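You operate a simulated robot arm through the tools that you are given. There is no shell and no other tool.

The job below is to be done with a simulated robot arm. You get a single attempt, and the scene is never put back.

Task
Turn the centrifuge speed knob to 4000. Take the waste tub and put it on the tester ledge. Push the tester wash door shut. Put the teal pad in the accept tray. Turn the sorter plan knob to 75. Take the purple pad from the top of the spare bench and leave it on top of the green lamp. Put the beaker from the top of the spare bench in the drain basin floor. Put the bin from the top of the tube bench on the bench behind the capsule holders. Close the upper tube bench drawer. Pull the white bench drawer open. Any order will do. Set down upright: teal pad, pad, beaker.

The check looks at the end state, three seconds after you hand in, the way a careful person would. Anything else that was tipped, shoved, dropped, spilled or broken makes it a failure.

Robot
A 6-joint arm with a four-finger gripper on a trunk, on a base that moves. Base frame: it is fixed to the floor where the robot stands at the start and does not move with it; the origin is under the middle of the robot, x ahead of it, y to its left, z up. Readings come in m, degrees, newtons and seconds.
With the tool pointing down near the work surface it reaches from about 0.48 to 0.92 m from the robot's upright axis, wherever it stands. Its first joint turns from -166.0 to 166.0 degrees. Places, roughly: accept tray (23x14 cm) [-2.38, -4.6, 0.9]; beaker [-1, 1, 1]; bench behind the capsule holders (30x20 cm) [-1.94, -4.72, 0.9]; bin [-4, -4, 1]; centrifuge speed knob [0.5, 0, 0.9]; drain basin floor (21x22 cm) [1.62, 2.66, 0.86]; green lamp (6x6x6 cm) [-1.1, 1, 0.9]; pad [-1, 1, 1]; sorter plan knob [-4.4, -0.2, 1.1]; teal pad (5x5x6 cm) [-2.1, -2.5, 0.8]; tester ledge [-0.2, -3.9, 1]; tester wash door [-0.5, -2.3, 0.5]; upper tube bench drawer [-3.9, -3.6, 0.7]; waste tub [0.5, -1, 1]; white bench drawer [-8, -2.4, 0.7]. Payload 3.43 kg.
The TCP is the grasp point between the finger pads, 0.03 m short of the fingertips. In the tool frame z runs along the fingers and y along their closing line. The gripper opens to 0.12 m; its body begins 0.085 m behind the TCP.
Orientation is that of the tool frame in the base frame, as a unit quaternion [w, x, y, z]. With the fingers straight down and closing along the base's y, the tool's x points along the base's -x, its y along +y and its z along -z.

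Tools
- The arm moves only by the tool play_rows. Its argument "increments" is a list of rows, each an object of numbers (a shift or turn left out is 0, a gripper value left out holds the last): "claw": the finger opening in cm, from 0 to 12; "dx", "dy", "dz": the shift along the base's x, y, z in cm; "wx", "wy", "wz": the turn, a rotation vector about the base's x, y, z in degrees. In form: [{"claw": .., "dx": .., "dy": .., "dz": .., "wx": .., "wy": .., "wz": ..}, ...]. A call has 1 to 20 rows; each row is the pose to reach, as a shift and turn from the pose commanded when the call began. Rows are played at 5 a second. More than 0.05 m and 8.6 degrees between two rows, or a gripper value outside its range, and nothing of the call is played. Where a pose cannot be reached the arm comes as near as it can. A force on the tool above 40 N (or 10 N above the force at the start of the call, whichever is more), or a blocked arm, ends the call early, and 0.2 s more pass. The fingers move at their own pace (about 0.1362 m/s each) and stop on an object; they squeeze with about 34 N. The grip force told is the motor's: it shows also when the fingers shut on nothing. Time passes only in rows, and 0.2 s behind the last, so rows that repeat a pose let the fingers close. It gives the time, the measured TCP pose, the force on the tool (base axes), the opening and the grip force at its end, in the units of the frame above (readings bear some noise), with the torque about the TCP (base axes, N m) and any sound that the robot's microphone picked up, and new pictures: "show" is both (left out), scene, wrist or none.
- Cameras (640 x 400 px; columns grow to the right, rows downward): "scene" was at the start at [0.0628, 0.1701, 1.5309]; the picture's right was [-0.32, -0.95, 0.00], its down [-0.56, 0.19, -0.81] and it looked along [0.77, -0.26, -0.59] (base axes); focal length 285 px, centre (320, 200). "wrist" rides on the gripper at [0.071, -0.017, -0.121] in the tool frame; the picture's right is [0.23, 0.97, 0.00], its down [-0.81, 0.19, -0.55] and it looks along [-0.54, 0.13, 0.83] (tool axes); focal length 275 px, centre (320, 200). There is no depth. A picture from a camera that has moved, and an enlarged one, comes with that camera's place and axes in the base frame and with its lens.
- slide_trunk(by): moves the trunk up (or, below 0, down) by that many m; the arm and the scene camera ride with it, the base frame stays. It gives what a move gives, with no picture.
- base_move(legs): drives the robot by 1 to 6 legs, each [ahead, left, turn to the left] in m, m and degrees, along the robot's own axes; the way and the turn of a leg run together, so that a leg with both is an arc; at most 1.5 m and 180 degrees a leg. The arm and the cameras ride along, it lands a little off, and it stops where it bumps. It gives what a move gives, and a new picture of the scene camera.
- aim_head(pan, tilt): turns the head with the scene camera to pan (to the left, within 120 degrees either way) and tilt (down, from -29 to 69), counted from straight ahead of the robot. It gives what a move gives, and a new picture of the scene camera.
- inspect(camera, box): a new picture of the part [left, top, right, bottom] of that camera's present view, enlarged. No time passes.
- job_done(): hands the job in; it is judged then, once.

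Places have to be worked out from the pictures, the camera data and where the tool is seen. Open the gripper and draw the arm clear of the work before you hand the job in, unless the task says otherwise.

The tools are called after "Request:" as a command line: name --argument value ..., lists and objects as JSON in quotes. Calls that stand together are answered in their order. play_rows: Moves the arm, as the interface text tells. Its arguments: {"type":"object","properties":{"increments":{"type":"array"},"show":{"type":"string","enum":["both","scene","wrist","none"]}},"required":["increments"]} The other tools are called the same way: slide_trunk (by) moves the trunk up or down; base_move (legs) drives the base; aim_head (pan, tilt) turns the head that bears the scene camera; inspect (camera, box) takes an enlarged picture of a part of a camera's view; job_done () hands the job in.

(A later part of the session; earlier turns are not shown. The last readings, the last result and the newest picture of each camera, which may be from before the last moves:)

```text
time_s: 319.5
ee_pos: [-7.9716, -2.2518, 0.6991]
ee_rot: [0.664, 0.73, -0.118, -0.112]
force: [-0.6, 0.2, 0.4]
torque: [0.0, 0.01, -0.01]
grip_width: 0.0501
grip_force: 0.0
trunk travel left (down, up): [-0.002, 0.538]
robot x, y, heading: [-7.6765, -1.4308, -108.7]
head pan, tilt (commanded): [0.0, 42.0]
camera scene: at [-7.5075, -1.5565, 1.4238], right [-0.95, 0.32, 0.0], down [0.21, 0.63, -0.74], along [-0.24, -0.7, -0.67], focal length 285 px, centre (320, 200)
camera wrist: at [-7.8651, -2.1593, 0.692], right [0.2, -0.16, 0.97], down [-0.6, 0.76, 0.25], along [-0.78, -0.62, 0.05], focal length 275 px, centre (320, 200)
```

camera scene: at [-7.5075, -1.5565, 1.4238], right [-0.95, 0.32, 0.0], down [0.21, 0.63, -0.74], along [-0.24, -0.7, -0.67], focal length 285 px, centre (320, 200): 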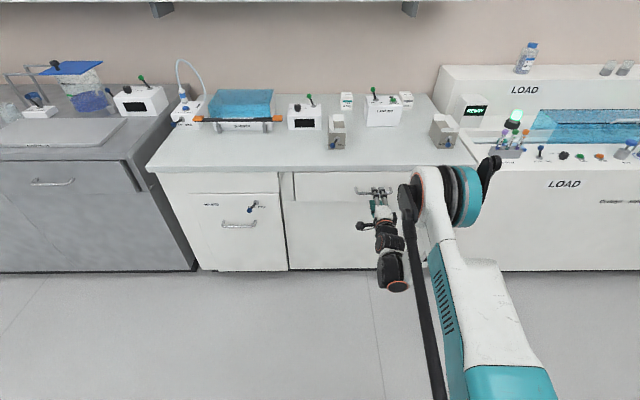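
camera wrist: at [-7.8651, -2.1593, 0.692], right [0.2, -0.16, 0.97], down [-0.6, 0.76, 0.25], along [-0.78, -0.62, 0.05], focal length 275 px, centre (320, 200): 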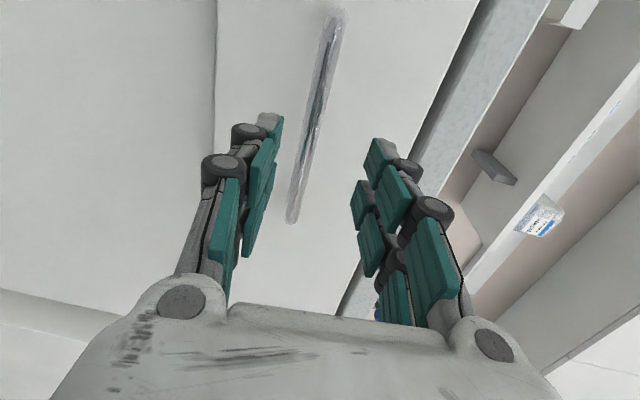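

The near-horizontal pose is reachable, and the bar lies about 0.7 cm below the tool axis, 7 cm ahead. I correct this and advance until the fingertips are just past the bar.

Request:
play_rows --increments '[{"dx": 0, "dy": 0.06, "dz": -0.7, "claw": 4}, {"dx": -0.8, "dy": -2.4, "dz": -0.95, "claw": 4}, {"dx": -1.63, "dy": -4.75, "dz": -1.18, "claw": 4}, {"dx": -1.63, "dy": -4.75, "dz": -1.18, "claw": 4}]' --show "wrist"

```text
time_s: 320.5
ee_pos: [-7.9878, -2.3002, 0.6883]
ee_rot: [0.664, 0.73, -0.118, -0.112]
force: [0.0, 1.0, 0.2]
torque: [-0.02, -0.03, 0.01]
grip_width: 0.0398
grip_force: 0.0
trunk travel left (down, up): [-0.002, 0.538]
robot x, y, heading: [-7.678, -1.4268, -108.5]
head pan, tilt (commanded): [0.0, 42.0]
camera wrist: at [-7.8808, -2.207, 0.6801], right [0.19, -0.16, 0.97], down [-0.6, 0.76, 0.25], along [-0.78, -0.62, 0.05], focal length 275 px, centre (320, 200)
```

wrist: 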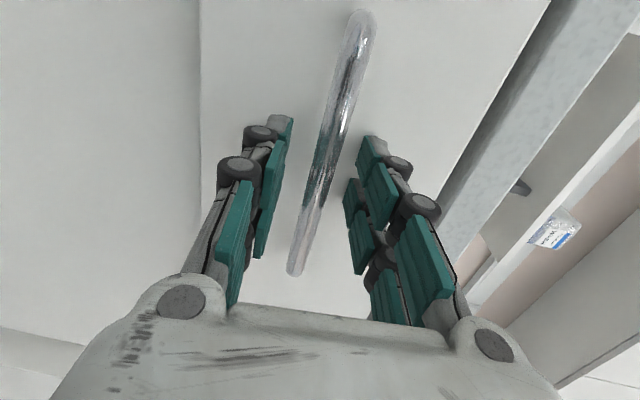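

The bar sits centrally between the fingertips with no contact force. I close on it.

Request:
play_rows --increments '[{"dx": -0.13, "dy": -0.4, "dz": 0}, {"dx": -0.13, "dy": -0.4, "dz": 0, "claw": 2}, {"dx": -0.13, "dy": -0.4, "dz": 0, "claw": 0}, {"dx": -0.13, "dy": -0.4, "dz": 0, "claw": 0}, {"dx": -0.13, "dy": -0.4, "dz": 0, "claw": 0}]' --show "wrist"

```text
time_s: 321.6
ee_pos: [-7.9881, -2.3018, 0.6857]
ee_rot: [0.662, 0.731, -0.119, -0.111]
force: [1.9, 5.2, -2.3]
torque: [-0.03, -0.34, -0.21]
grip_width: 0.0097
grip_force: 42.6
trunk travel left (down, up): [-0.002, 0.538]
robot x, y, heading: [-7.6744, -1.4291, -108.4]
head pan, tilt (commanded): [0.0, 42.0]
stopped in row 5: the force on the tool passed its limit at 42 N (the readings are from after the stop); the commanded pose is now the measured one
camera wrist: at [-7.8817, -2.2094, 0.6789], right [0.19, -0.17, 0.97], down [-0.6, 0.76, 0.25], along [-0.78, -0.63, 0.05], focal length 275 px, centre (320, 200)
```

wrist: 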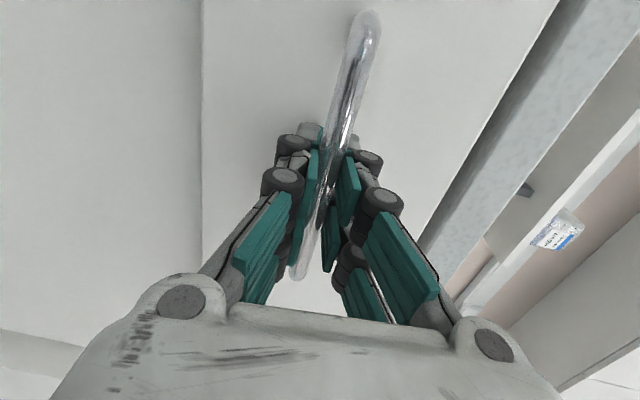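

The bar is gripped. I test with a 4 cm pull by the arm.

Request:
play_rows --increments '[{"dx": 0.3, "dy": 0.95}, {"dx": 0.65, "dy": 1.9}, {"dx": 1.0, "dy": 2.85}, {"dx": 1.3, "dy": 3.8}, {"dx": 1.3, "dy": 3.8}]' --show "both"

```text
time_s: 322.8
ee_pos: [-7.9761, -2.2637, 0.6858]
ee_rot: [0.662, 0.732, -0.118, -0.112]
force: [-6.7, 0.0, 0.5]
torque: [-0.28, -0.85, 0.08]
grip_width: 0.0093
grip_force: 42.5
trunk travel left (down, up): [-0.002, 0.538]
robot x, y, heading: [-7.6723, -1.4316, -108.9]
head pan, tilt (commanded): [0.0, 42.0]
camera scene: at [-7.5079, -1.5561, 1.4239], right [-0.95, 0.32, 0.0], down [0.21, 0.63, -0.74], along [-0.24, -0.7, -0.67], focal length 285 px, centre (320, 200)
camera wrist: at [-7.8693, -2.1716, 0.6788], right [0.19, -0.16, 0.97], down [-0.6, 0.76, 0.25], along [-0.78, -0.62, 0.05], focal length 275 px, centre (320, 200)
```

scene: 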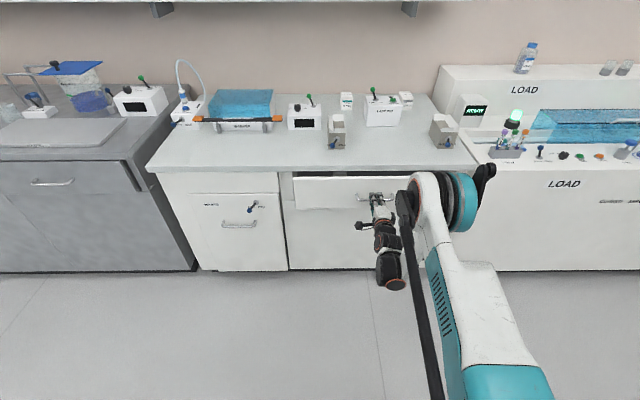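
wrist: 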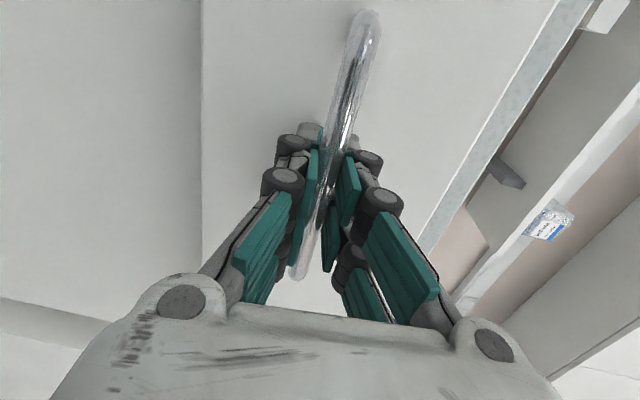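

The drawer is coming out. I keep pulling by driving the base slowly backward.

Request:
base_move --legs '[[-0.12, 0, 0]]'

```text
time_s: 324.0
ee_pos: [-7.9389, -2.1489, 0.6857]
ee_rot: [0.662, 0.732, -0.119, -0.111]
force: [-18.9, 5.6, 0.7]
torque: [-0.12, -0.34, -0.22]
grip_width: 0.0096
grip_force: 42.6
trunk travel left (down, up): [-0.002, 0.538]
robot x, y, heading: [-7.6377, -1.3148, -108.7]
head pan, tilt (commanded): [0.0, 42.0]
camera scene: at [-7.4704, -1.4419, 1.424], right [-0.95, 0.32, 0.0], down [0.22, 0.63, -0.74], along [-0.24, -0.7, -0.67], focal length 285 px, centre (320, 200)
```

scene: 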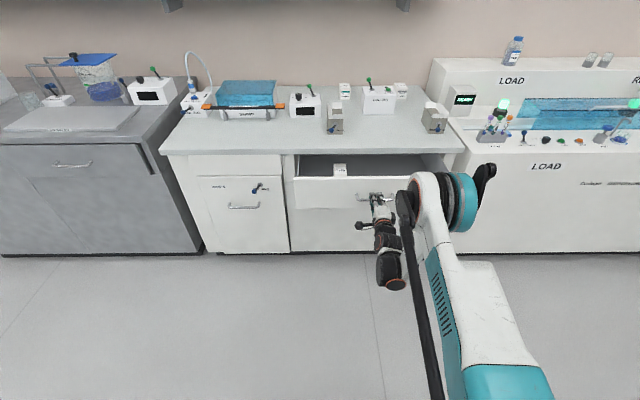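

The drawer is about 16 cm out, with some sideways strain. I relieve it with a 2 mm sideways shift and pull another 10 cm.

Request:
play_rows --increments '[{"dx": -0.2, "dy": 0.07}, {"dx": -0.2, "dy": 0.07}]' --show "none"

Request:
base_move --legs '[[-0.1, 0, 0]]'

```text
time_s: 324.6
ee_pos: [-7.9395, -2.1491, 0.6846]
ee_rot: [0.662, 0.732, -0.118, -0.112]
force: [6.0, -3.9, 0.6]
torque: [-0.28, -0.72, 0.51]
grip_width: 0.0096
grip_force: 43.3
trunk travel left (down, up): [-0.002, 0.538]
robot x, y, heading: [-7.637, -1.3132, -108.8]
head pan, tilt (commanded): [0.0, 42.0]
```

```text
time_s: 325.8
ee_pos: [-7.9088, -2.0545, 0.6846]
ee_rot: [0.663, 0.731, -0.119, -0.111]
force: [4.6, -3.0, -1.4]
torque: [-0.18, -0.61, -0.01]
grip_width: 0.0098
grip_force: 43.1
trunk travel left (down, up): [-0.002, 0.538]
robot x, y, heading: [-7.6083, -1.2173, -108.9]
head pan, tilt (commanded): [0.0, 42.0]
camera scene: at [-7.4367, -1.3477, 1.4237], right [-0.95, 0.32, 0.0], down [0.21, 0.63, -0.74], along [-0.24, -0.7, -0.67], focal length 285 px, centre (320, 200)
```

scene: 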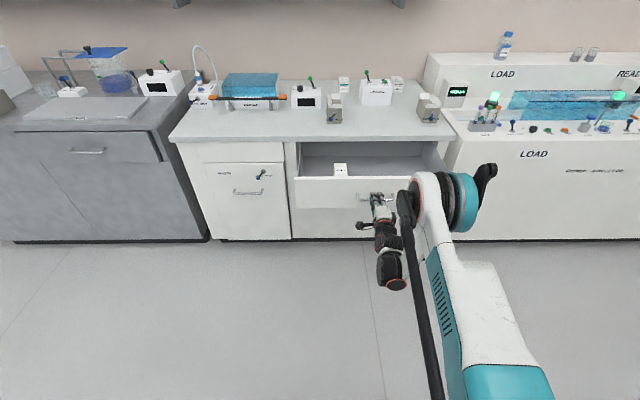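

The drawer is about 26 cm out. I pull a little more for good measure.

Request:
base_move --legs '[[-0.06, 0, 0]]'

Request:
inspect --camera "scene" --box '[260, 100, 480, 260]'

```text
time_s: 326.7
ee_pos: [-7.8955, -2.0156, 0.685]
ee_rot: [0.663, 0.73, -0.119, -0.111]
force: [-2.4, -7.9, 0.0]
torque: [-0.09, -0.24, 0.09]
grip_width: 0.0102
grip_force: 42.9
trunk travel left (down, up): [-0.002, 0.538]
robot x, y, heading: [-7.5911, -1.1798, -108.7]
head pan, tilt (commanded): [0.0, 42.0]
stopped in leg 1: the force on the tool passed its limit at 130 N (the readings are from after the stop); the commanded pose is now the measured one
camera scene: at [-7.423, -1.3061, 1.4237], right [-0.95, 0.32, 0.0], down [0.21, 0.63, -0.74], along [-0.24, -0.7, -0.67], focal length 285 px, centre (320, 200)
```

scene: 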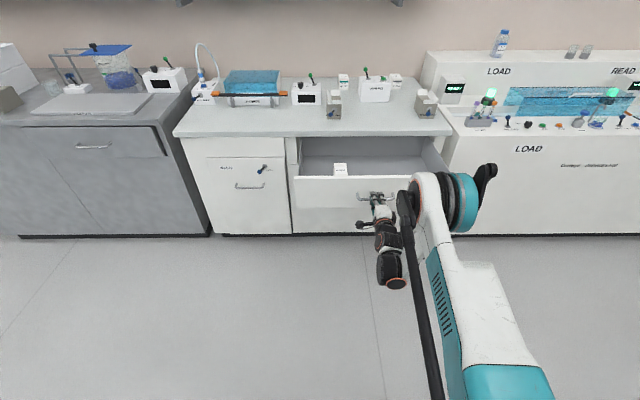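

```text
2.50 times, centred on (370, 180) of scene
camera zoom: at [-7.423, -1.3061, 1.4237], right [-0.95, 0.32, 0.0], down [0.21, 0.63, -0.74], along [-0.24, -0.7, -0.67], focal length 712 px, centre (195, 250)
```

zoom: 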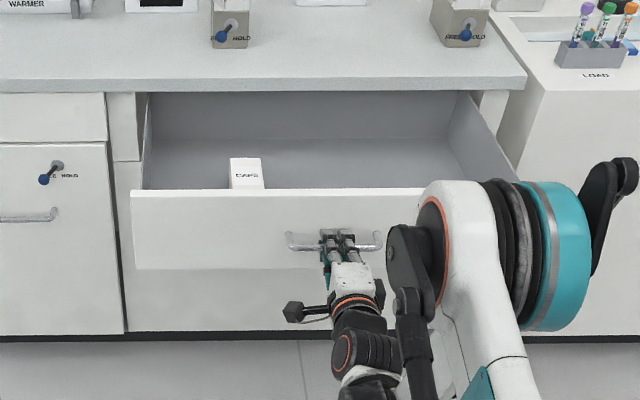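

The drawer reached its full stop at about 30 cm. I open the fingers and back the hand straight off the bar.

Request:
play_rows --increments '[{"claw": 2}, {"claw": 4}, {"claw": 5}, {"claw": 5}]' --show "none"

Request:
base_move --legs '[[-0.15, 0, 0]]'

```text
time_s: 327.7
ee_pos: [-7.8964, -2.0146, 0.6862]
ee_rot: [0.663, 0.731, -0.119, -0.111]
force: [0.4, -0.1, 0.9]
torque: [-0.02, 0.03, -0.01]
grip_width: 0.05
grip_force: 0.0
trunk travel left (down, up): [-0.002, 0.538]
robot x, y, heading: [-7.5877, -1.1777, -108.7]
head pan, tilt (commanded): [0.0, 42.0]
```

```text
time_s: 329.1
ee_pos: [-7.8473, -1.8721, 0.6854]
ee_rot: [0.663, 0.731, -0.12, -0.11]
force: [-0.2, -0.3, 0.3]
torque: [-0.04, -0.01, 0.03]
grip_width: 0.0499
grip_force: 0.0
trunk travel left (down, up): [-0.002, 0.538]
robot x, y, heading: [-7.5439, -1.0343, -108.5]
head pan, tilt (commanded): [0.0, 42.0]
camera scene: at [-7.3746, -1.1629, 1.4237], right [-0.95, 0.32, 0.0], down [0.21, 0.63, -0.74], along [-0.24, -0.7, -0.67], focal length 285 px, centre (320, 200)
```

scene: 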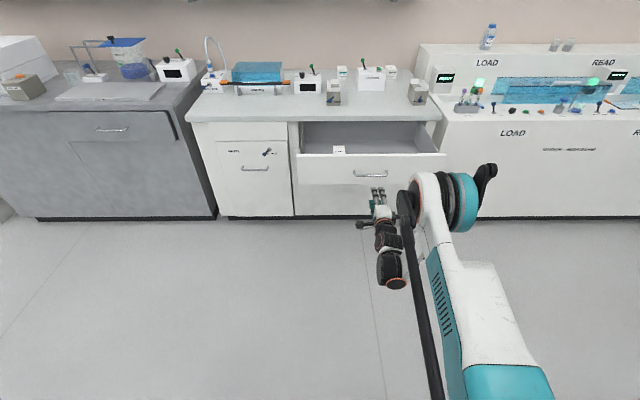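

The drawer stands fully open. I raise the hand, bring it upright, and restore the trunk height.

Request:
play_rows --increments '[{"dz": 4.5}, {"dz": 9}, {"dz": 13.5}, {"dz": 18, "wx": 8, "wy": -2.7}, {"dz": 22, "wx": 16, "wy": -5.4}, {"dz": 26, "wx": 24, "wy": -8.1}, {"dz": 30, "wx": 32, "wy": -10.8, "dx": 0.5, "dy": 1.5}, {"dz": 33, "wx": 40, "wy": -13.5, "dx": 1.5, "dy": 4.4}, {"dz": 35, "wx": 48, "wy": -16.2, "dx": 2.6, "dy": 7.8}, {"dz": 37, "wx": 56, "wy": -18.9, "dx": 3.8, "dy": 11.4}, {"dz": 39, "wx": 64, "wy": -21.6, "dx": 5, "dy": 15}, {"dz": 41, "wx": 72, "wy": -24.2, "dx": 6.2, "dy": 18.6}, {"dz": 43, "wx": 80.5, "wy": -27.1, "dx": 7.4, "dy": 22}, {"dz": 43, "wx": 80.5, "wy": -27.1, "dx": 8.4, "dy": 25}]' --show "none"

Request:
slide_trunk --by 0.2

Request:
aim_head --pan 90 --tilt 20

```text
refused: row 13 steps farther than a row can; nothing moved
```

```text
time_s: 331.3
ee_pos: [-7.8465, -1.8725, 0.8859]
ee_rot: [0.663, 0.73, -0.119, -0.111]
force: [-0.4, -0.2, 0.3]
torque: [-0.03, -0.02, 0.01]
grip_width: 0.0499
grip_force: 0.0
trunk travel left (down, up): [-0.202, 0.338]
robot x, y, heading: [-7.5479, -1.0403, -108.9]
head pan, tilt (commanded): [0.0, 42.0]
```

```text
time_s: 332.9
ee_pos: [-7.847, -1.8719, 0.8868]
ee_rot: [0.663, 0.73, -0.119, -0.111]
force: [-0.3, 0.0, -0.1]
torque: [0.02, 0.0, -0.06]
grip_width: 0.0501
grip_force: 0.0
trunk travel left (down, up): [-0.202, 0.338]
robot x, y, heading: [-7.54, -1.0347, -108.6]
head pan, tilt (commanded): [90.0, 20.0]
camera scene: at [-7.2596, -1.1131, 1.6581], right [-0.32, -0.95, 0.0], down [-0.32, 0.11, -0.94], along [0.89, -0.3, -0.34], focal length 285 px, centre (320, 200)
```

scene: 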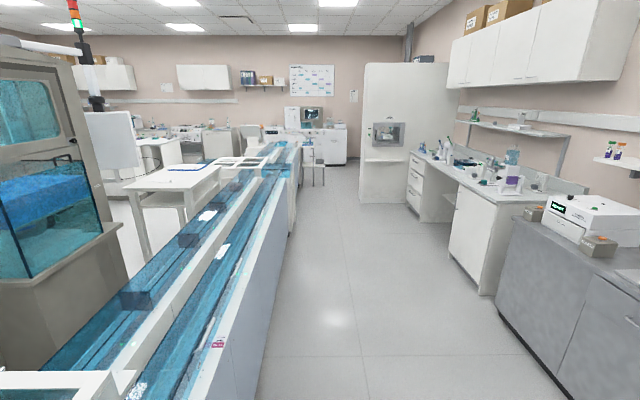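

The trunk is up; the arm rows were refused for one too-large step. I redo them in finer steps to bring the hand upright and in close.

Request:
play_rows --increments '[{"dz": 4}, {"dz": 8}, {"dz": 12, "wx": 7.5, "wy": -2.5}, {"dz": 16, "wx": 15, "wy": -5}, {"dz": 19, "wx": 22.5, "wy": -7.6, "dx": 0.3, "dy": 1}, {"dz": 22, "wx": 30, "wy": -10.1, "dx": 1, "dy": 3}, {"dz": 25, "wx": 37.5, "wy": -12.6, "dx": 2, "dy": 6}, {"dz": 27, "wx": 45, "wy": -15.1, "dx": 3.1, "dy": 9.3}, {"dz": 29, "wx": 52.5, "wy": -17.7, "dx": 4.2, "dy": 12.6}, {"dz": 31, "wx": 60, "wy": -20.2, "dx": 5.3, "dy": 15.9}, {"dz": 32, "wx": 67.5, "wy": -22.7, "dx": 6.4, "dy": 19.2}, {"dz": 33, "wx": 75, "wy": -25.2, "dx": 7.5, "dy": 22.5}, {"dz": 34, "wx": 80.5, "wy": -27.1, "dx": 8.4, "dy": 25.2}, {"dz": 35, "wx": 80.5, "wy": -27.1, "dx": 9, "dy": 27}]' --show "scene"

```text
time_s: 335.9
ee_pos: [-7.7562, -1.6019, 1.2368]
ee_rot: [-0.004, 0.987, -0.159, 0.0]
force: [0.2, -0.3, 0.5]
torque: [0.0, -0.01, -0.02]
grip_width: 0.0499
grip_force: 0.1
trunk travel left (down, up): [-0.202, 0.338]
robot x, y, heading: [-7.5475, -1.0375, -108.7]
head pan, tilt (commanded): [90.0, 20.0]
camera scene: at [-7.2593, -1.1124, 1.6581], right [-0.32, -0.95, 0.0], down [-0.32, 0.11, -0.94], along [0.89, -0.3, -0.34], focal length 285 px, centre (320, 200)
```

scene: 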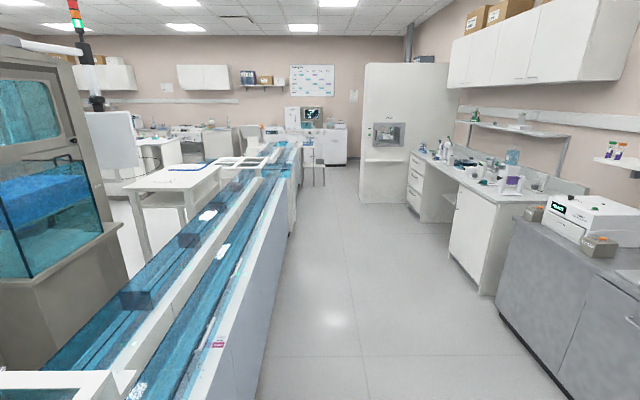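

I turn left to face back down the aisle, then look north to see whether there's a western way round to the sorter.

Request:
base_move --legs '[[0, 0, 90]]'

Request:
aim_head --pan 70 --tilt 20

Request:
aim_head --pan 118 --tilt 20

```text
time_s: 340.1
ee_pos: [-6.9739, -1.2468, 1.2361]
ee_rot: [-0.003, 0.809, 0.588, -0.004]
force: [0.3, -0.1, -0.1]
torque: [0.03, 0.01, -0.02]
grip_width: 0.0502
grip_force: 0.1
trunk travel left (down, up): [-0.202, 0.338]
robot x, y, heading: [-7.5439, -1.0375, -18.4]
head pan, tilt (commanded): [90.0, 20.0]
camera scene: at [-7.4711, -0.7532, 1.6581], right [0.95, -0.31, 0.0], down [-0.11, -0.33, -0.94], along [0.29, 0.89, -0.34], focal length 285 px, centre (320, 200)
```

scene: 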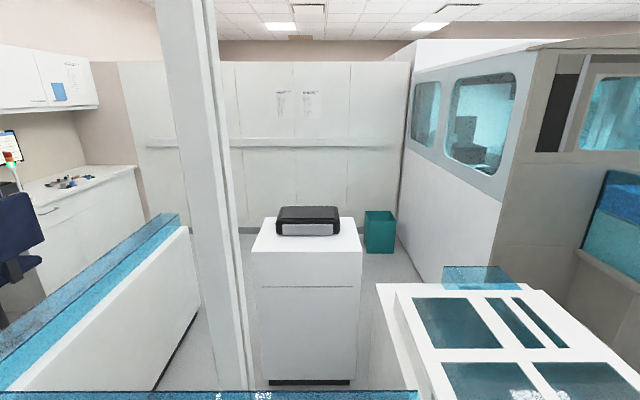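

```text
time_s: 341.0
ee_pos: [-6.9752, -1.2454, 1.2361]
ee_rot: [-0.003, 0.809, 0.588, -0.004]
force: [0.3, 0.3, 0.1]
torque: [-0.02, 0.02, 0.01]
grip_width: 0.05
grip_force: 0.0
trunk travel left (down, up): [-0.202, 0.338]
robot x, y, heading: [-7.5406, -1.0375, -18.2]
head pan, tilt (commanded): [70.0, 20.0]
camera scene: at [-7.4426, -0.7685, 1.6581], right [0.79, -0.62, 0.0], down [-0.21, -0.27, -0.94], along [0.58, 0.74, -0.34], focal length 285 px, centre (320, 200)
```

scene: 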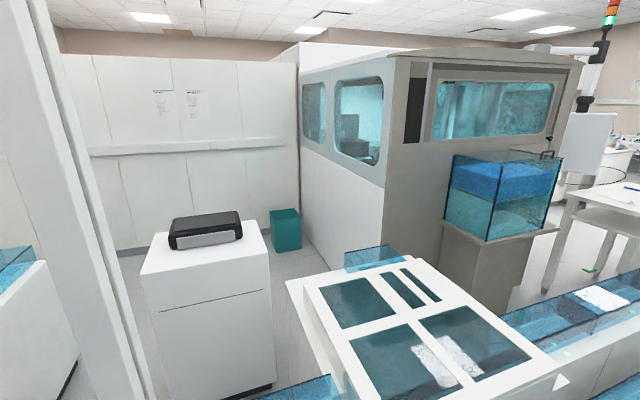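

```text
time_s: 342.1
ee_pos: [-6.9746, -1.2455, 1.2355]
ee_rot: [-0.003, 0.808, 0.589, -0.004]
force: [1.1, 0.0, 0.2]
torque: [0.0, -0.04, -0.01]
grip_width: 0.0501
grip_force: 0.1
trunk travel left (down, up): [-0.202, 0.338]
robot x, y, heading: [-7.5403, -1.0373, -18.2]
head pan, tilt (commanded): [118.0, 20.0]
camera scene: at [-7.5159, -0.75, 1.6581], right [0.99, 0.17, 0.0], down [0.06, -0.34, -0.94], along [-0.16, 0.93, -0.34], focal length 285 px, centre (320, 200)
```

scene: 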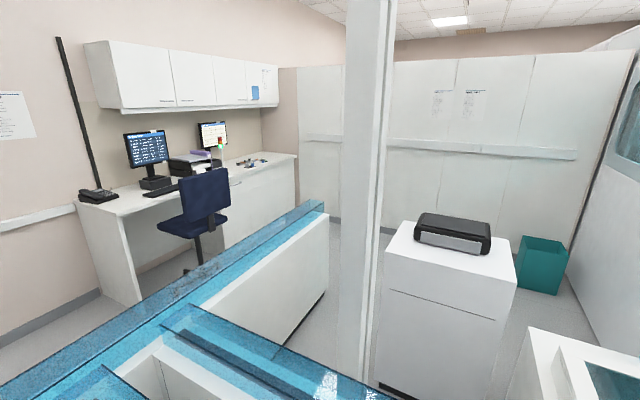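

There's no western passage; the sorter's controls are on its east side. I drive back east along the aisle the way I came.

Request:
aim_head --pan 5 --tilt 35

Request:
base_move --legs '[[0, -0.15, -0.4], [1.5, 0, 0], [1.5, 0, 0], [1.4, 0, 0]]'

```text
time_s: 344.1
ee_pos: [-6.975, -1.2448, 1.2362]
ee_rot: [-0.003, 0.808, 0.589, -0.004]
force: [-0.7, 0.0, 0.0]
torque: [0.0, -0.03, 0.03]
grip_width: 0.0501
grip_force: 0.1
trunk travel left (down, up): [-0.202, 0.338]
robot x, y, heading: [-7.5466, -1.0364, -18.1]
head pan, tilt (commanded): [5.0, 35.0]
camera scene: at [-7.4143, -0.8617, 1.6343], right [-0.23, -0.97, 0.0], down [-0.56, 0.13, -0.82], along [0.8, -0.19, -0.57], focal length 285 px, centre (320, 200)
```

scene: 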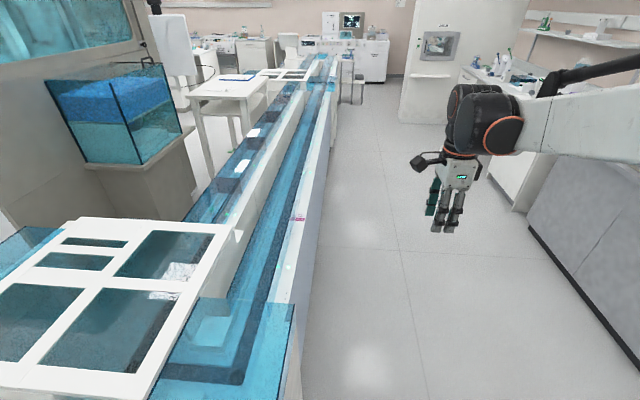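

```text
time_s: 366.1
ee_pos: [-2.8135, -2.7059, 1.237]
ee_rot: [-0.003, 0.803, 0.596, -0.004]
force: [-0.1, 0.4, -0.1]
torque: [0.01, 0.0, -0.01]
grip_width: 0.0501
grip_force: 0.2
trunk travel left (down, up): [-0.202, 0.338]
robot x, y, heading: [-3.3843, -2.5106, -16.9]
head pan, tilt (commanded): [5.0, 35.0]
camera scene: at [-3.2603, -2.3309, 1.6343], right [-0.21, -0.98, 0.0], down [-0.56, 0.12, -0.82], along [0.8, -0.17, -0.57], focal length 285 px, centre (320, 200)
```

scene: 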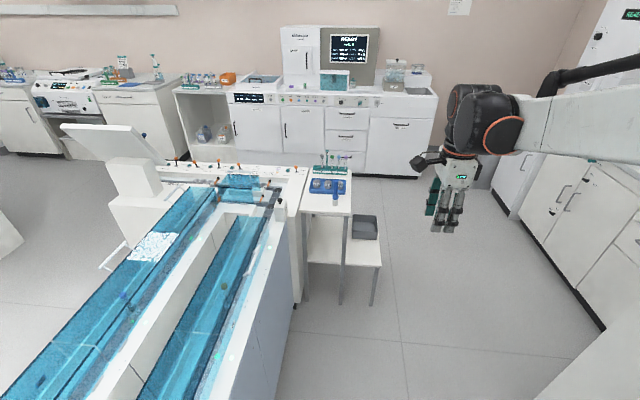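

I correct the heading and continue past the wall and the step shelf to the east aisle, then turn left to face north.

Request:
base_move --legs '[[0, -0.1, -1.7], [0.88, 0, 0], [0, -0.22, 0], [1.12, 0, 0], [0, 0, 90]]'

```text
time_s: 381.9
ee_pos: [-1.3658, -2.8923, 1.2361]
ee_rot: [0.001, 0.164, 0.986, -0.005]
force: [-0.6, 0.2, 0.3]
torque: [-0.01, -0.01, 0.01]
grip_width: 0.0499
grip_force: 0.1
trunk travel left (down, up): [-0.202, 0.338]
robot x, y, heading: [-1.5855, -3.4536, 71.0]
head pan, tilt (commanded): [5.0, 35.0]
camera scene: at [-1.7593, -3.326, 1.6343], right [0.97, -0.24, 0.0], down [-0.14, -0.56, -0.82], along [0.2, 0.79, -0.57], focal length 285 px, centre (320, 200)
```

scene: 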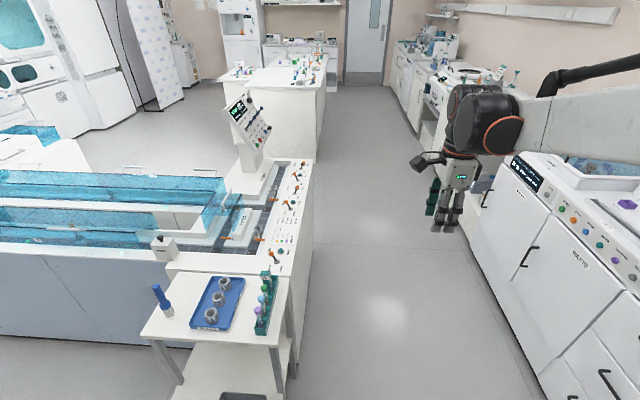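

I drive north along the aisle past the island's corner, and then look west toward the sorter.

Request:
base_move --legs '[[1.3, 0, 0.4], [1.25, 0, 0]]'

Request:
aim_head --pan 75 --tilt 20

```text
time_s: 394.4
ee_pos: [-0.5623, -0.4771, 1.2361]
ee_rot: [0.001, 0.157, 0.988, -0.005]
force: [1.6, 0.2, -0.6]
torque: [0.03, 0.01, 0.02]
grip_width: 0.0499
grip_force: 0.1
trunk travel left (down, up): [-0.202, 0.338]
robot x, y, heading: [-0.7755, -1.045, 71.5]
head pan, tilt (commanded): [5.0, 35.0]
camera scene: at [-0.9508, -0.9172, 1.6343], right [0.97, -0.23, 0.0], down [-0.13, -0.56, -0.82], along [0.19, 0.8, -0.57], focal length 285 px, centre (320, 200)
```

scene: 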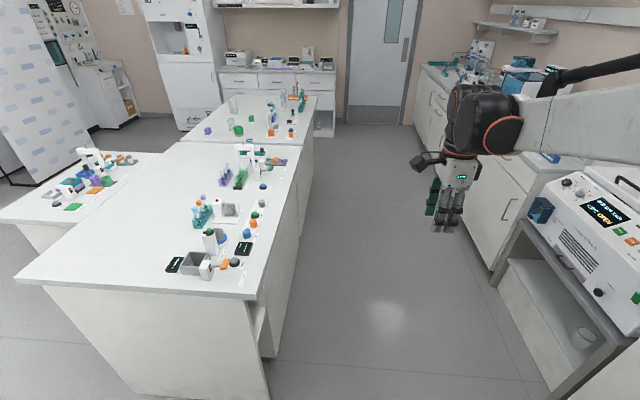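

```text
time_s: 395.8
ee_pos: [-0.5612, -0.4778, 1.2364]
ee_rot: [0.0, 0.158, 0.987, -0.004]
force: [0.3, 0.3, 0.0]
torque: [-0.04, 0.0, -0.04]
grip_width: 0.0502
grip_force: 0.1
trunk travel left (down, up): [-0.202, 0.338]
robot x, y, heading: [-0.7705, -1.0439, 71.6]
head pan, tilt (commanded): [75.0, 20.0]
camera scene: at [-1.049, -0.9518, 1.6581], right [0.55, 0.83, 0.0], down [0.29, -0.19, -0.94], along [-0.78, 0.52, -0.34], focal length 285 px, centre (320, 200)
```

scene: 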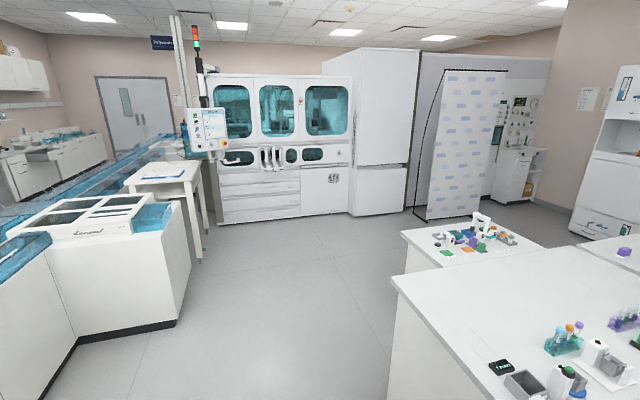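

The sorter stands at the west with a control panel facing me, and the aisle to it is free. I turn left and drive toward it.

Request:
base_move --legs '[[0, 0, 90], [1.2, 0, 0], [1.0, 0, 0]]'

Request:
aim_head --pan 0 --tilt 15

```text
time_s: 410.5
ee_pos: [-3.4364, -0.1417, 1.2364]
ee_rot: [0.004, -0.584, 0.811, -0.003]
force: [0.4, 0.1, 0.1]
torque: [-0.03, 0.0, 0.0]
grip_width: 0.05
grip_force: 0.2
trunk travel left (down, up): [-0.202, 0.338]
robot x, y, heading: [-2.867, -0.3549, 161.4]
head pan, tilt (commanded): [75.0, 20.0]
camera scene: at [-2.9665, -0.6309, 1.6581], right [-0.83, 0.55, 0.0], down [0.19, 0.28, -0.94], along [-0.52, -0.78, -0.34], focal length 285 px, centre (320, 200)
```

scene: 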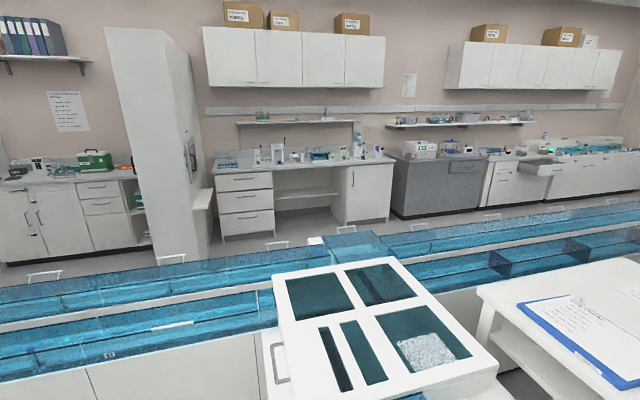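

```text
time_s: 412.0
ee_pos: [-3.4367, -0.143, 1.236]
ee_rot: [0.004, -0.584, 0.811, -0.002]
force: [0.2, 0.8, 0.0]
torque: [-0.04, 0.05, 0.0]
grip_width: 0.05
grip_force: 0.0
trunk travel left (down, up): [-0.202, 0.338]
robot x, y, heading: [-2.8669, -0.3573, 161.6]
head pan, tilt (commanded): [0.0, 15.0]
camera scene: at [-3.0033, -0.5237, 1.6663], right [0.32, 0.95, 0.0], down [0.25, -0.08, -0.97], along [-0.92, 0.31, -0.26], focal length 285 px, centre (320, 200)
```

scene: 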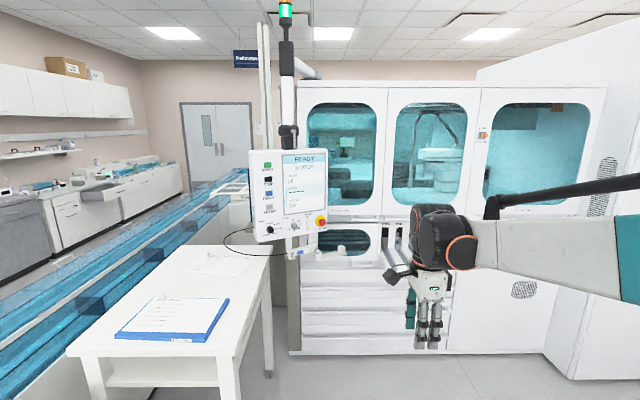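

The control panel on the arm faces me, with the open white-bench drawer also visible far behind. I zoom in on the panel to find the plan knob.

Request:
inspect --camera "scene" --box '[245, 140, 345, 250]'

Request:
inspect --camera "scene" --box '[255, 205, 345, 245]'

```text
3.64 times, centred on (295, 195) of scene
camera zoom: at [-3.0033, -0.5237, 1.6663], right [0.32, 0.95, 0.0], down [0.25, -0.08, -0.97], along [-0.92, 0.31, -0.26], focal length 1036 px, centre (411, 218)
```

zoom: 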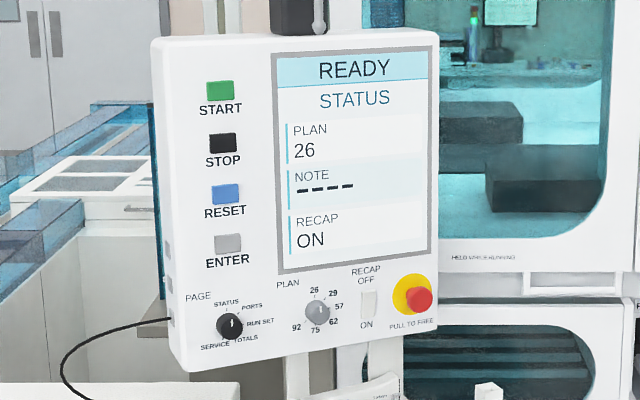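

```text
7.11 times, centred on (300, 225) of scene
camera zoom: at [-3.0033, -0.5237, 1.6663], right [0.32, 0.95, 0.0], down [0.25, -0.08, -0.97], along [-0.92, 0.31, -0.26], focal length 2026 px, centre (462, 22)
```

zoom: 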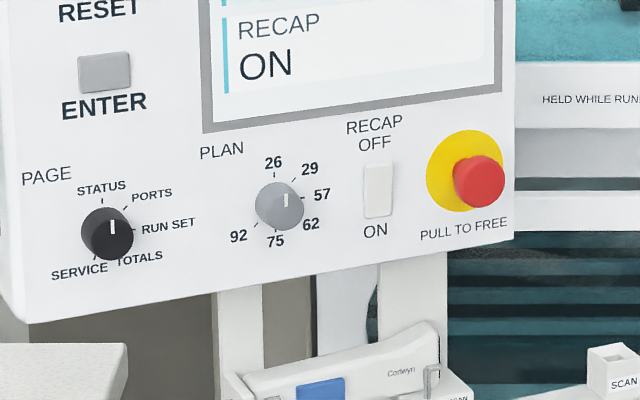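

The PLAN dial has 45° steps: it points to 26 at the top and 75 is at the bottom, so 180° clockwise. I need a second viewpoint to locate the panel and its facing, so I move right and closer.

Request:
base_move --legs '[[0.2, -0.3, 0]]'

Request:
inspect --camera "scene" --box '[180, 140, 320, 280]'

```text
time_s: 414.3
ee_pos: [-3.5306, 0.205, 1.2362]
ee_rot: [0.004, -0.585, 0.811, -0.003]
force: [-0.3, -0.3, 0.2]
torque: [-0.01, -0.01, 0.0]
grip_width: 0.0499
grip_force: 0.0
trunk travel left (down, up): [-0.202, 0.338]
robot x, y, heading: [-2.9611, -0.0122, 161.5]
head pan, tilt (commanded): [0.0, 15.0]
camera scene: at [-3.0971, -0.1761, 1.6663], right [0.32, 0.95, 0.0], down [0.25, -0.08, -0.97], along [-0.92, 0.31, -0.26], focal length 285 px, centre (320, 200)
```

scene: 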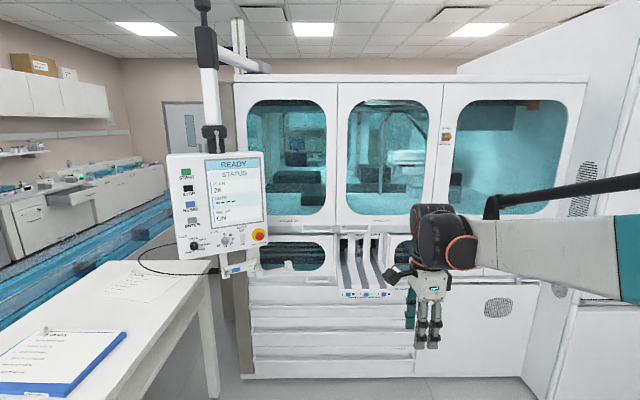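

```text
2.86 times, centred on (250, 210) of scene
camera zoom: at [-3.0971, -0.1761, 1.6663], right [0.32, 0.95, 0.0], down [0.25, -0.08, -0.97], along [-0.92, 0.31, -0.26], focal length 814 px, centre (520, 171)
```

zoom: 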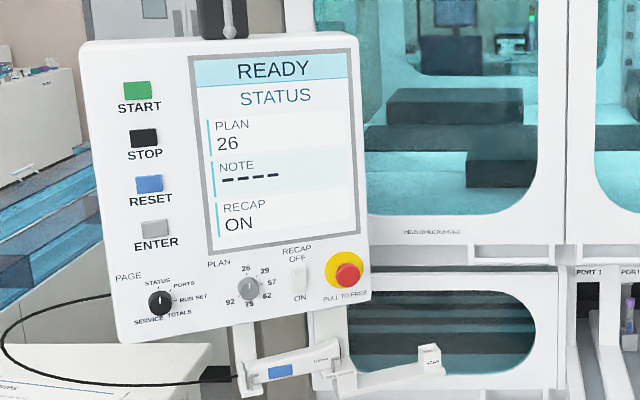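

Triangulating from two views, the PLAN knob is at [-4.391, -0.205, 1.146] and the panel faces almost exactly along +x, leaning back about 7°. I drive up and turn to face it squarely.

Request:
base_move --legs '[[0.4, 0.32, 0], [0, 0, 22.4]]'

Request:
aim_head --pan -5 --tilt 25

```text
time_s: 418.5
ee_pos: [-4.054, -0.2051, 1.2361]
ee_rot: [-0.004, 0.732, -0.682, 0.001]
force: [-0.2, -0.1, -0.4]
torque: [-0.01, 0.02, 0.01]
grip_width: 0.05
grip_force: 0.1
trunk travel left (down, up): [-0.202, 0.338]
robot x, y, heading: [-3.4466, -0.1871, -176.2]
head pan, tilt (commanded): [0.0, 15.0]
camera scene: at [-3.5088, -0.3924, 1.6663], right [-0.07, 1.0, 0.0], down [0.26, 0.02, -0.97], along [-0.96, -0.06, -0.26], focal length 285 px, centre (320, 200)
```

scene: 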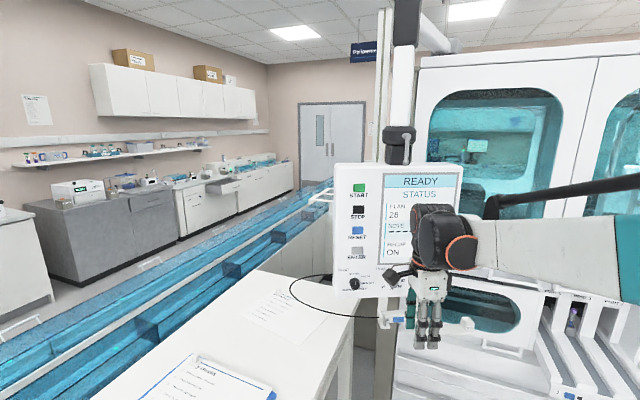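

```text
time_s: 419.2
ee_pos: [-4.0544, -0.2043, 1.2364]
ee_rot: [-0.004, 0.731, -0.682, 0.002]
force: [0.1, 0.3, 0.5]
torque: [0.02, 0.03, 0.01]
grip_width: 0.0502
grip_force: 0.0
trunk travel left (down, up): [-0.202, 0.338]
robot x, y, heading: [-3.4468, -0.1879, -175.7]
head pan, tilt (commanded): [-5.0, 25.0]
camera scene: at [-3.5078, -0.3842, 1.6501], right [0.02, 1.0, 0.0], down [0.42, -0.01, -0.91], along [-0.91, 0.02, -0.42], focal length 285 px, centre (320, 200)
```

scene: 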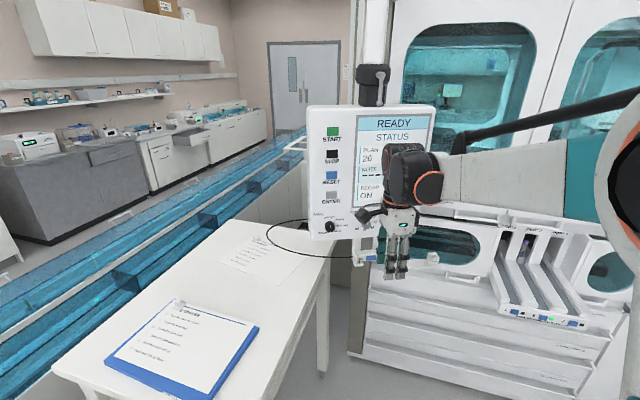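

The hand is now in front of the panel. To allow one 180° clockwise turn I first roll the hand half a turn the other way in free air.

Request:
play_rows --increments '[{"wz": 8.5}, {"wz": 17}, {"wz": 25.5}, {"wz": 34}, {"wz": 42.5}, {"wz": 51}, {"wz": 59.5}, {"wz": 68}, {"wz": 76.5}, {"wz": 85}, {"wz": 90}]' --show "none"

Request:
play_rows --increments '[{"wz": 8.5}, {"wz": 17}, {"wz": 25.5}, {"wz": 34}, {"wz": 42.5}, {"wz": 51}, {"wz": 59.5}, {"wz": 68}, {"wz": 76.5}, {"wz": 85}, {"wz": 90}]' --show "scene"

```text
time_s: 421.6
ee_pos: [-4.0546, -0.2039, 1.2369]
ee_rot: [-0.004, 0.999, 0.037, -0.002]
force: [-0.2, 0.4, 0.7]
torque: [-0.04, 0.02, 0.03]
grip_width: 0.0501
grip_force: 0.1
trunk travel left (down, up): [-0.202, 0.338]
robot x, y, heading: [-3.4473, -0.1885, -176.1]
head pan, tilt (commanded): [-5.0, 25.0]
```

```text
time_s: 424.0
ee_pos: [-4.0541, -0.2046, 1.2362]
ee_rot: [-0.002, 0.681, 0.732, -0.005]
force: [-0.5, 0.6, -0.1]
torque: [0.01, 0.01, 0.01]
grip_width: 0.0502
grip_force: 0.0
trunk travel left (down, up): [-0.202, 0.338]
robot x, y, heading: [-3.4504, -0.1875, -176.0]
head pan, tilt (commanded): [-5.0, 25.0]
camera scene: at [-3.5078, -0.3841, 1.65], right [0.02, 1.0, 0.0], down [0.42, -0.01, -0.91], along [-0.91, 0.02, -0.42], focal length 285 px, centre (320, 200)
```

scene: 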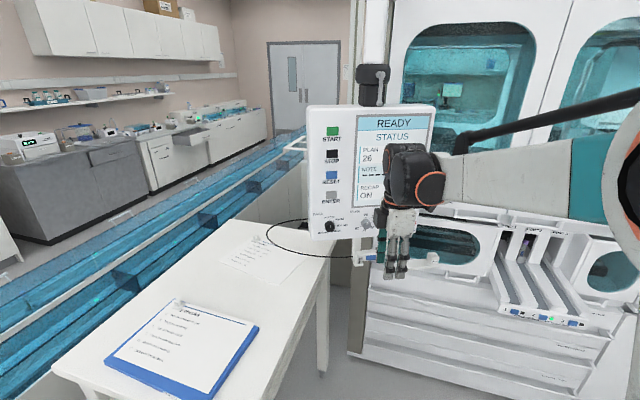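

Roll reached. Now I tilt the hand forward about 83° so it points straight at the panel, still about 20 cm away from it.

Request:
play_rows --increments '[{"wx": -0.57, "wy": 8.3, "dx": -1}, {"wx": -1.13, "wy": 16.6, "dx": -2}, {"wx": -1.7, "wy": 24.9, "dx": -3}, {"wx": -2.26, "wy": 33.2, "dx": -4}, {"wx": -2.83, "wy": 41.5, "dx": -5}, {"wx": -3.4, "wy": 49.8, "dx": -6}, {"wx": -3.96, "wy": 58.1, "dx": -7}, {"wx": -4.53, "wy": 66.5, "dx": -8, "dz": -1}, {"wx": -5.1, "wy": 74.8, "dx": -9, "dz": -2}, {"wx": -5.67, "wy": 83.2, "dx": -10, "dy": -0.5, "dz": -3}, {"wx": -5.67, "wy": 83.2, "dx": -10, "dy": -0.5, "dz": -4}, {"wx": -5.67, "wy": 83.2, "dx": -10, "dy": -0.5, "dz": -4}]'

```text
time_s: 426.6
ee_pos: [-4.153, -0.2092, 1.1967]
ee_rot: [-0.456, 0.506, 0.545, -0.489]
force: [0.9, 0.7, -0.3]
torque: [-0.01, 0.01, 0.03]
grip_width: 0.05
grip_force: 0.1
trunk travel left (down, up): [-0.202, 0.338]
robot x, y, heading: [-3.4479, -0.1849, -176.3]
head pan, tilt (commanded): [-5.0, 25.0]
camera scene: at [-3.5074, -0.384, 1.6501], right [0.02, 1.0, 0.0], down [0.42, -0.01, -0.91], along [-0.91, 0.02, -0.42], focal length 285 px, centre (320, 200)
camera wrist: at [-4.0405, -0.1297, 1.2251], right [0.09, 0.24, -0.97], down [0.63, -0.77, -0.13], along [-0.77, -0.59, -0.22], focal length 275 px, centre (320, 200)
```

scene: 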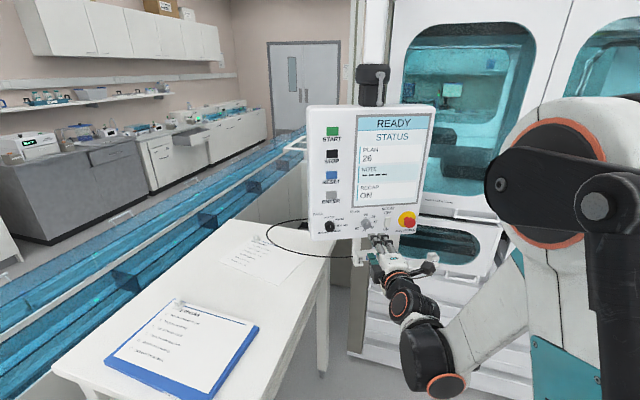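
wrist: 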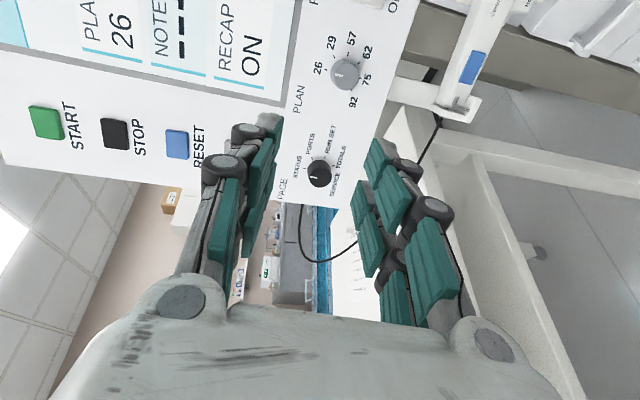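

The pose is reached and the wrist camera sees the PLAN knob. I zoom in to fix its centre and pointer.

Request:
inspect --camera "wrist" --box '[260, 10, 420, 130]'

Request:
inspect --camera "scene" --box '[300, 190, 440, 290]'

```text
3.33 times, centred on (340, 70) of wrist
camera zoom: at [-4.0405, -0.1297, 1.2251], right [0.09, 0.24, -0.97], down [0.63, -0.77, -0.13], along [-0.77, -0.59, -0.22], focal length 918 px, centre (253, 633)
```

zoom: 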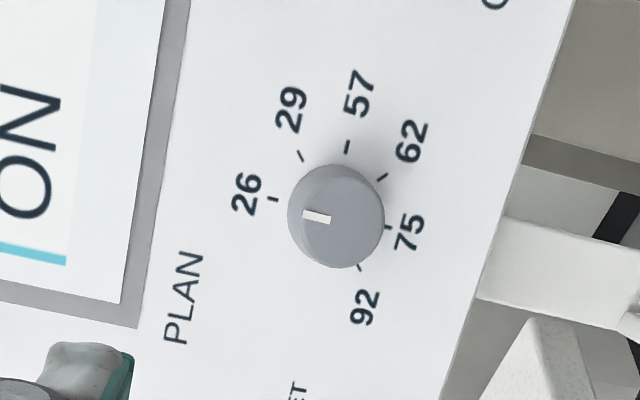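

```text
4.00 times, centred on (370, 240) of scene
camera zoom: at [-3.5074, -0.384, 1.6501], right [0.02, 1.0, 0.0], down [0.42, -0.01, -0.91], along [-0.91, 0.02, -0.42], focal length 1140 px, centre (120, 40)
```

zoom: 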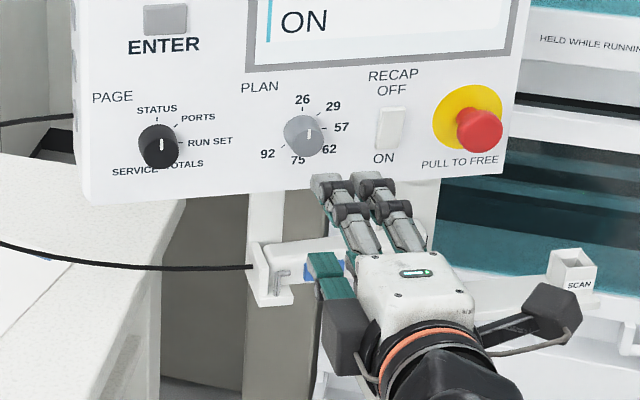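

The ticks confirm 45° spacing with 75 exactly opposite 26, and the knob's base is at [-4.402, -0.2075, 1.143]. I drive the base 0.1 m closer, then align the hand 12 cm out on the knob's axis.

Request:
base_move --legs '[[0.1, 0, 0]]'

Request:
play_rows --increments '[{"dx": -1, "dy": 0.5, "dz": -1.4}, {"dx": -2, "dy": 1.1, "dz": -2.8}, {"dx": -3, "dy": 1.7, "dz": -4.1}, {"dx": -3, "dy": 1.7, "dz": -4.1}]' --show "wrist"

Request:
inspect --camera "wrist" --box '[240, 60, 400, 180]'

```text
time_s: 427.7
ee_pos: [-4.2572, -0.216, 1.1957]
ee_rot: [-0.455, 0.507, 0.545, -0.488]
force: [0.6, 0.4, 0.0]
torque: [0.0, 0.02, 0.05]
grip_width: 0.0501
grip_force: 0.0
trunk travel left (down, up): [-0.202, 0.338]
robot x, y, heading: [-3.5474, -0.1925, -175.9]
head pan, tilt (commanded): [-5.0, 25.0]
camera scene: at [-3.61, -0.391, 1.6499], right [0.02, 1.0, 0.0], down [0.42, -0.01, -0.91], along [-0.91, 0.02, -0.42], focal length 285 px, centre (320, 200)
```

scene: 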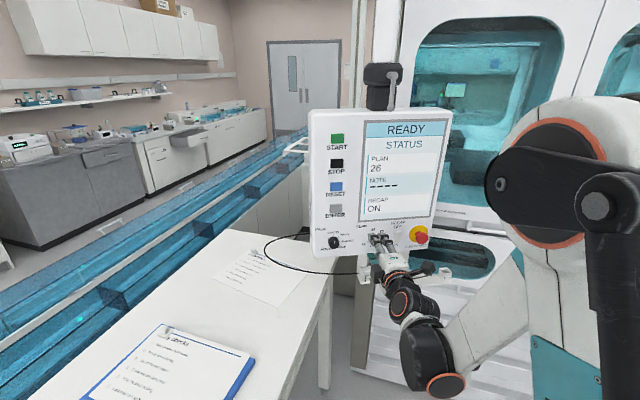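

```text
time_s: 428.7
ee_pos: [-4.2862, -0.1999, 1.1541]
ee_rot: [-0.455, 0.507, 0.546, -0.488]
force: [0.6, 0.1, -0.3]
torque: [-0.02, 0.02, 0.0]
grip_width: 0.0499
grip_force: 0.2
trunk travel left (down, up): [-0.202, 0.338]
robot x, y, heading: [-3.5489, -0.1925, -176.1]
head pan, tilt (commanded): [-5.0, 25.0]
camera wrist: at [-4.1733, -0.1198, 1.1834], right [0.09, 0.24, -0.97], down [0.63, -0.77, -0.13], along [-0.77, -0.59, -0.22], focal length 275 px, centre (320, 200)
```

wrist: 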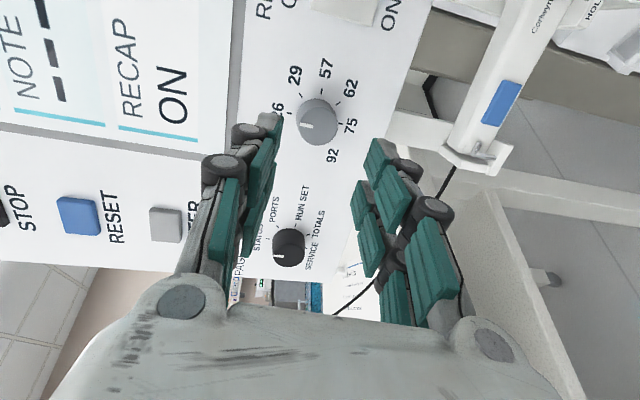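

```text
3.33 times, centred on (320, 120) of wrist
camera zoom: at [-4.1733, -0.1198, 1.1834], right [0.09, 0.24, -0.97], down [0.63, -0.77, -0.13], along [-0.77, -0.59, -0.22], focal length 918 px, centre (320, 467)
```

zoom: 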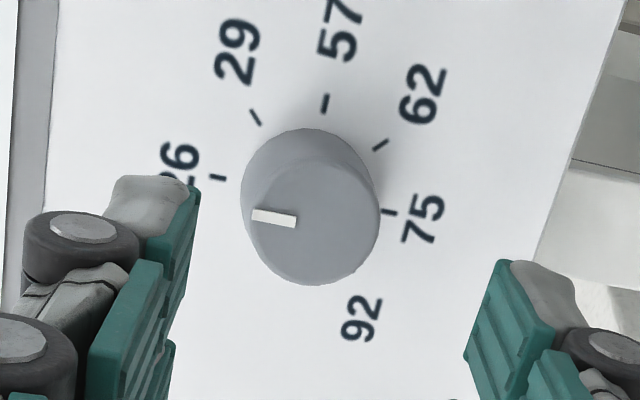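

The cap and base offsets suggest the panel is closer to vertical than I assumed. I raise the hand's aim by about 4° and recentre on the knob's mid-height.

Request:
play_rows --increments '[{"dx": 0.2, "dz": -0.2, "wx": -0.14, "wy": 2}, {"dx": 0.4, "dz": -0.45, "wx": -0.27, "wy": 4}, {"dx": 0.4, "dz": -0.45, "wx": -0.27, "wy": 4}]' --show "none"

Request:
inspect --camera "wrist" --box '[240, 60, 400, 180]'

```text
time_s: 429.5
ee_pos: [-4.2818, -0.1988, 1.1503]
ee_rot: [-0.473, 0.49, 0.528, -0.508]
force: [-0.5, 0.3, -0.1]
torque: [-0.02, 0.01, 0.03]
grip_width: 0.0498
grip_force: 0.1
trunk travel left (down, up): [-0.202, 0.338]
robot x, y, heading: [-3.548, -0.1957, -176.2]
head pan, tilt (commanded): [-5.0, 25.0]
```

```text
3.33 times, centred on (320, 120) of wrist
camera zoom: at [-4.167, -0.1198, 1.1712], right [0.02, 0.23, -0.97], down [0.62, -0.77, -0.17], along [-0.79, -0.6, -0.16], focal length 918 px, centre (320, 467)
```

zoom: 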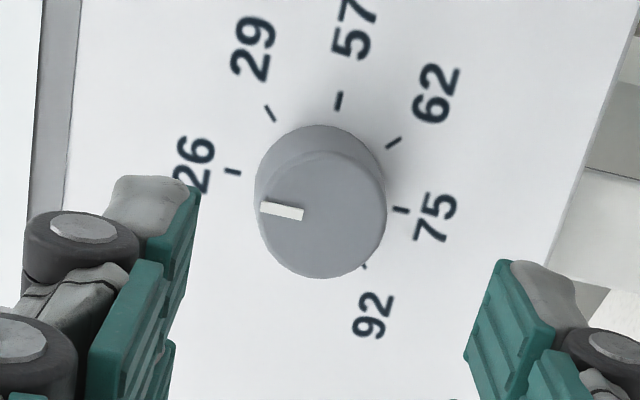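

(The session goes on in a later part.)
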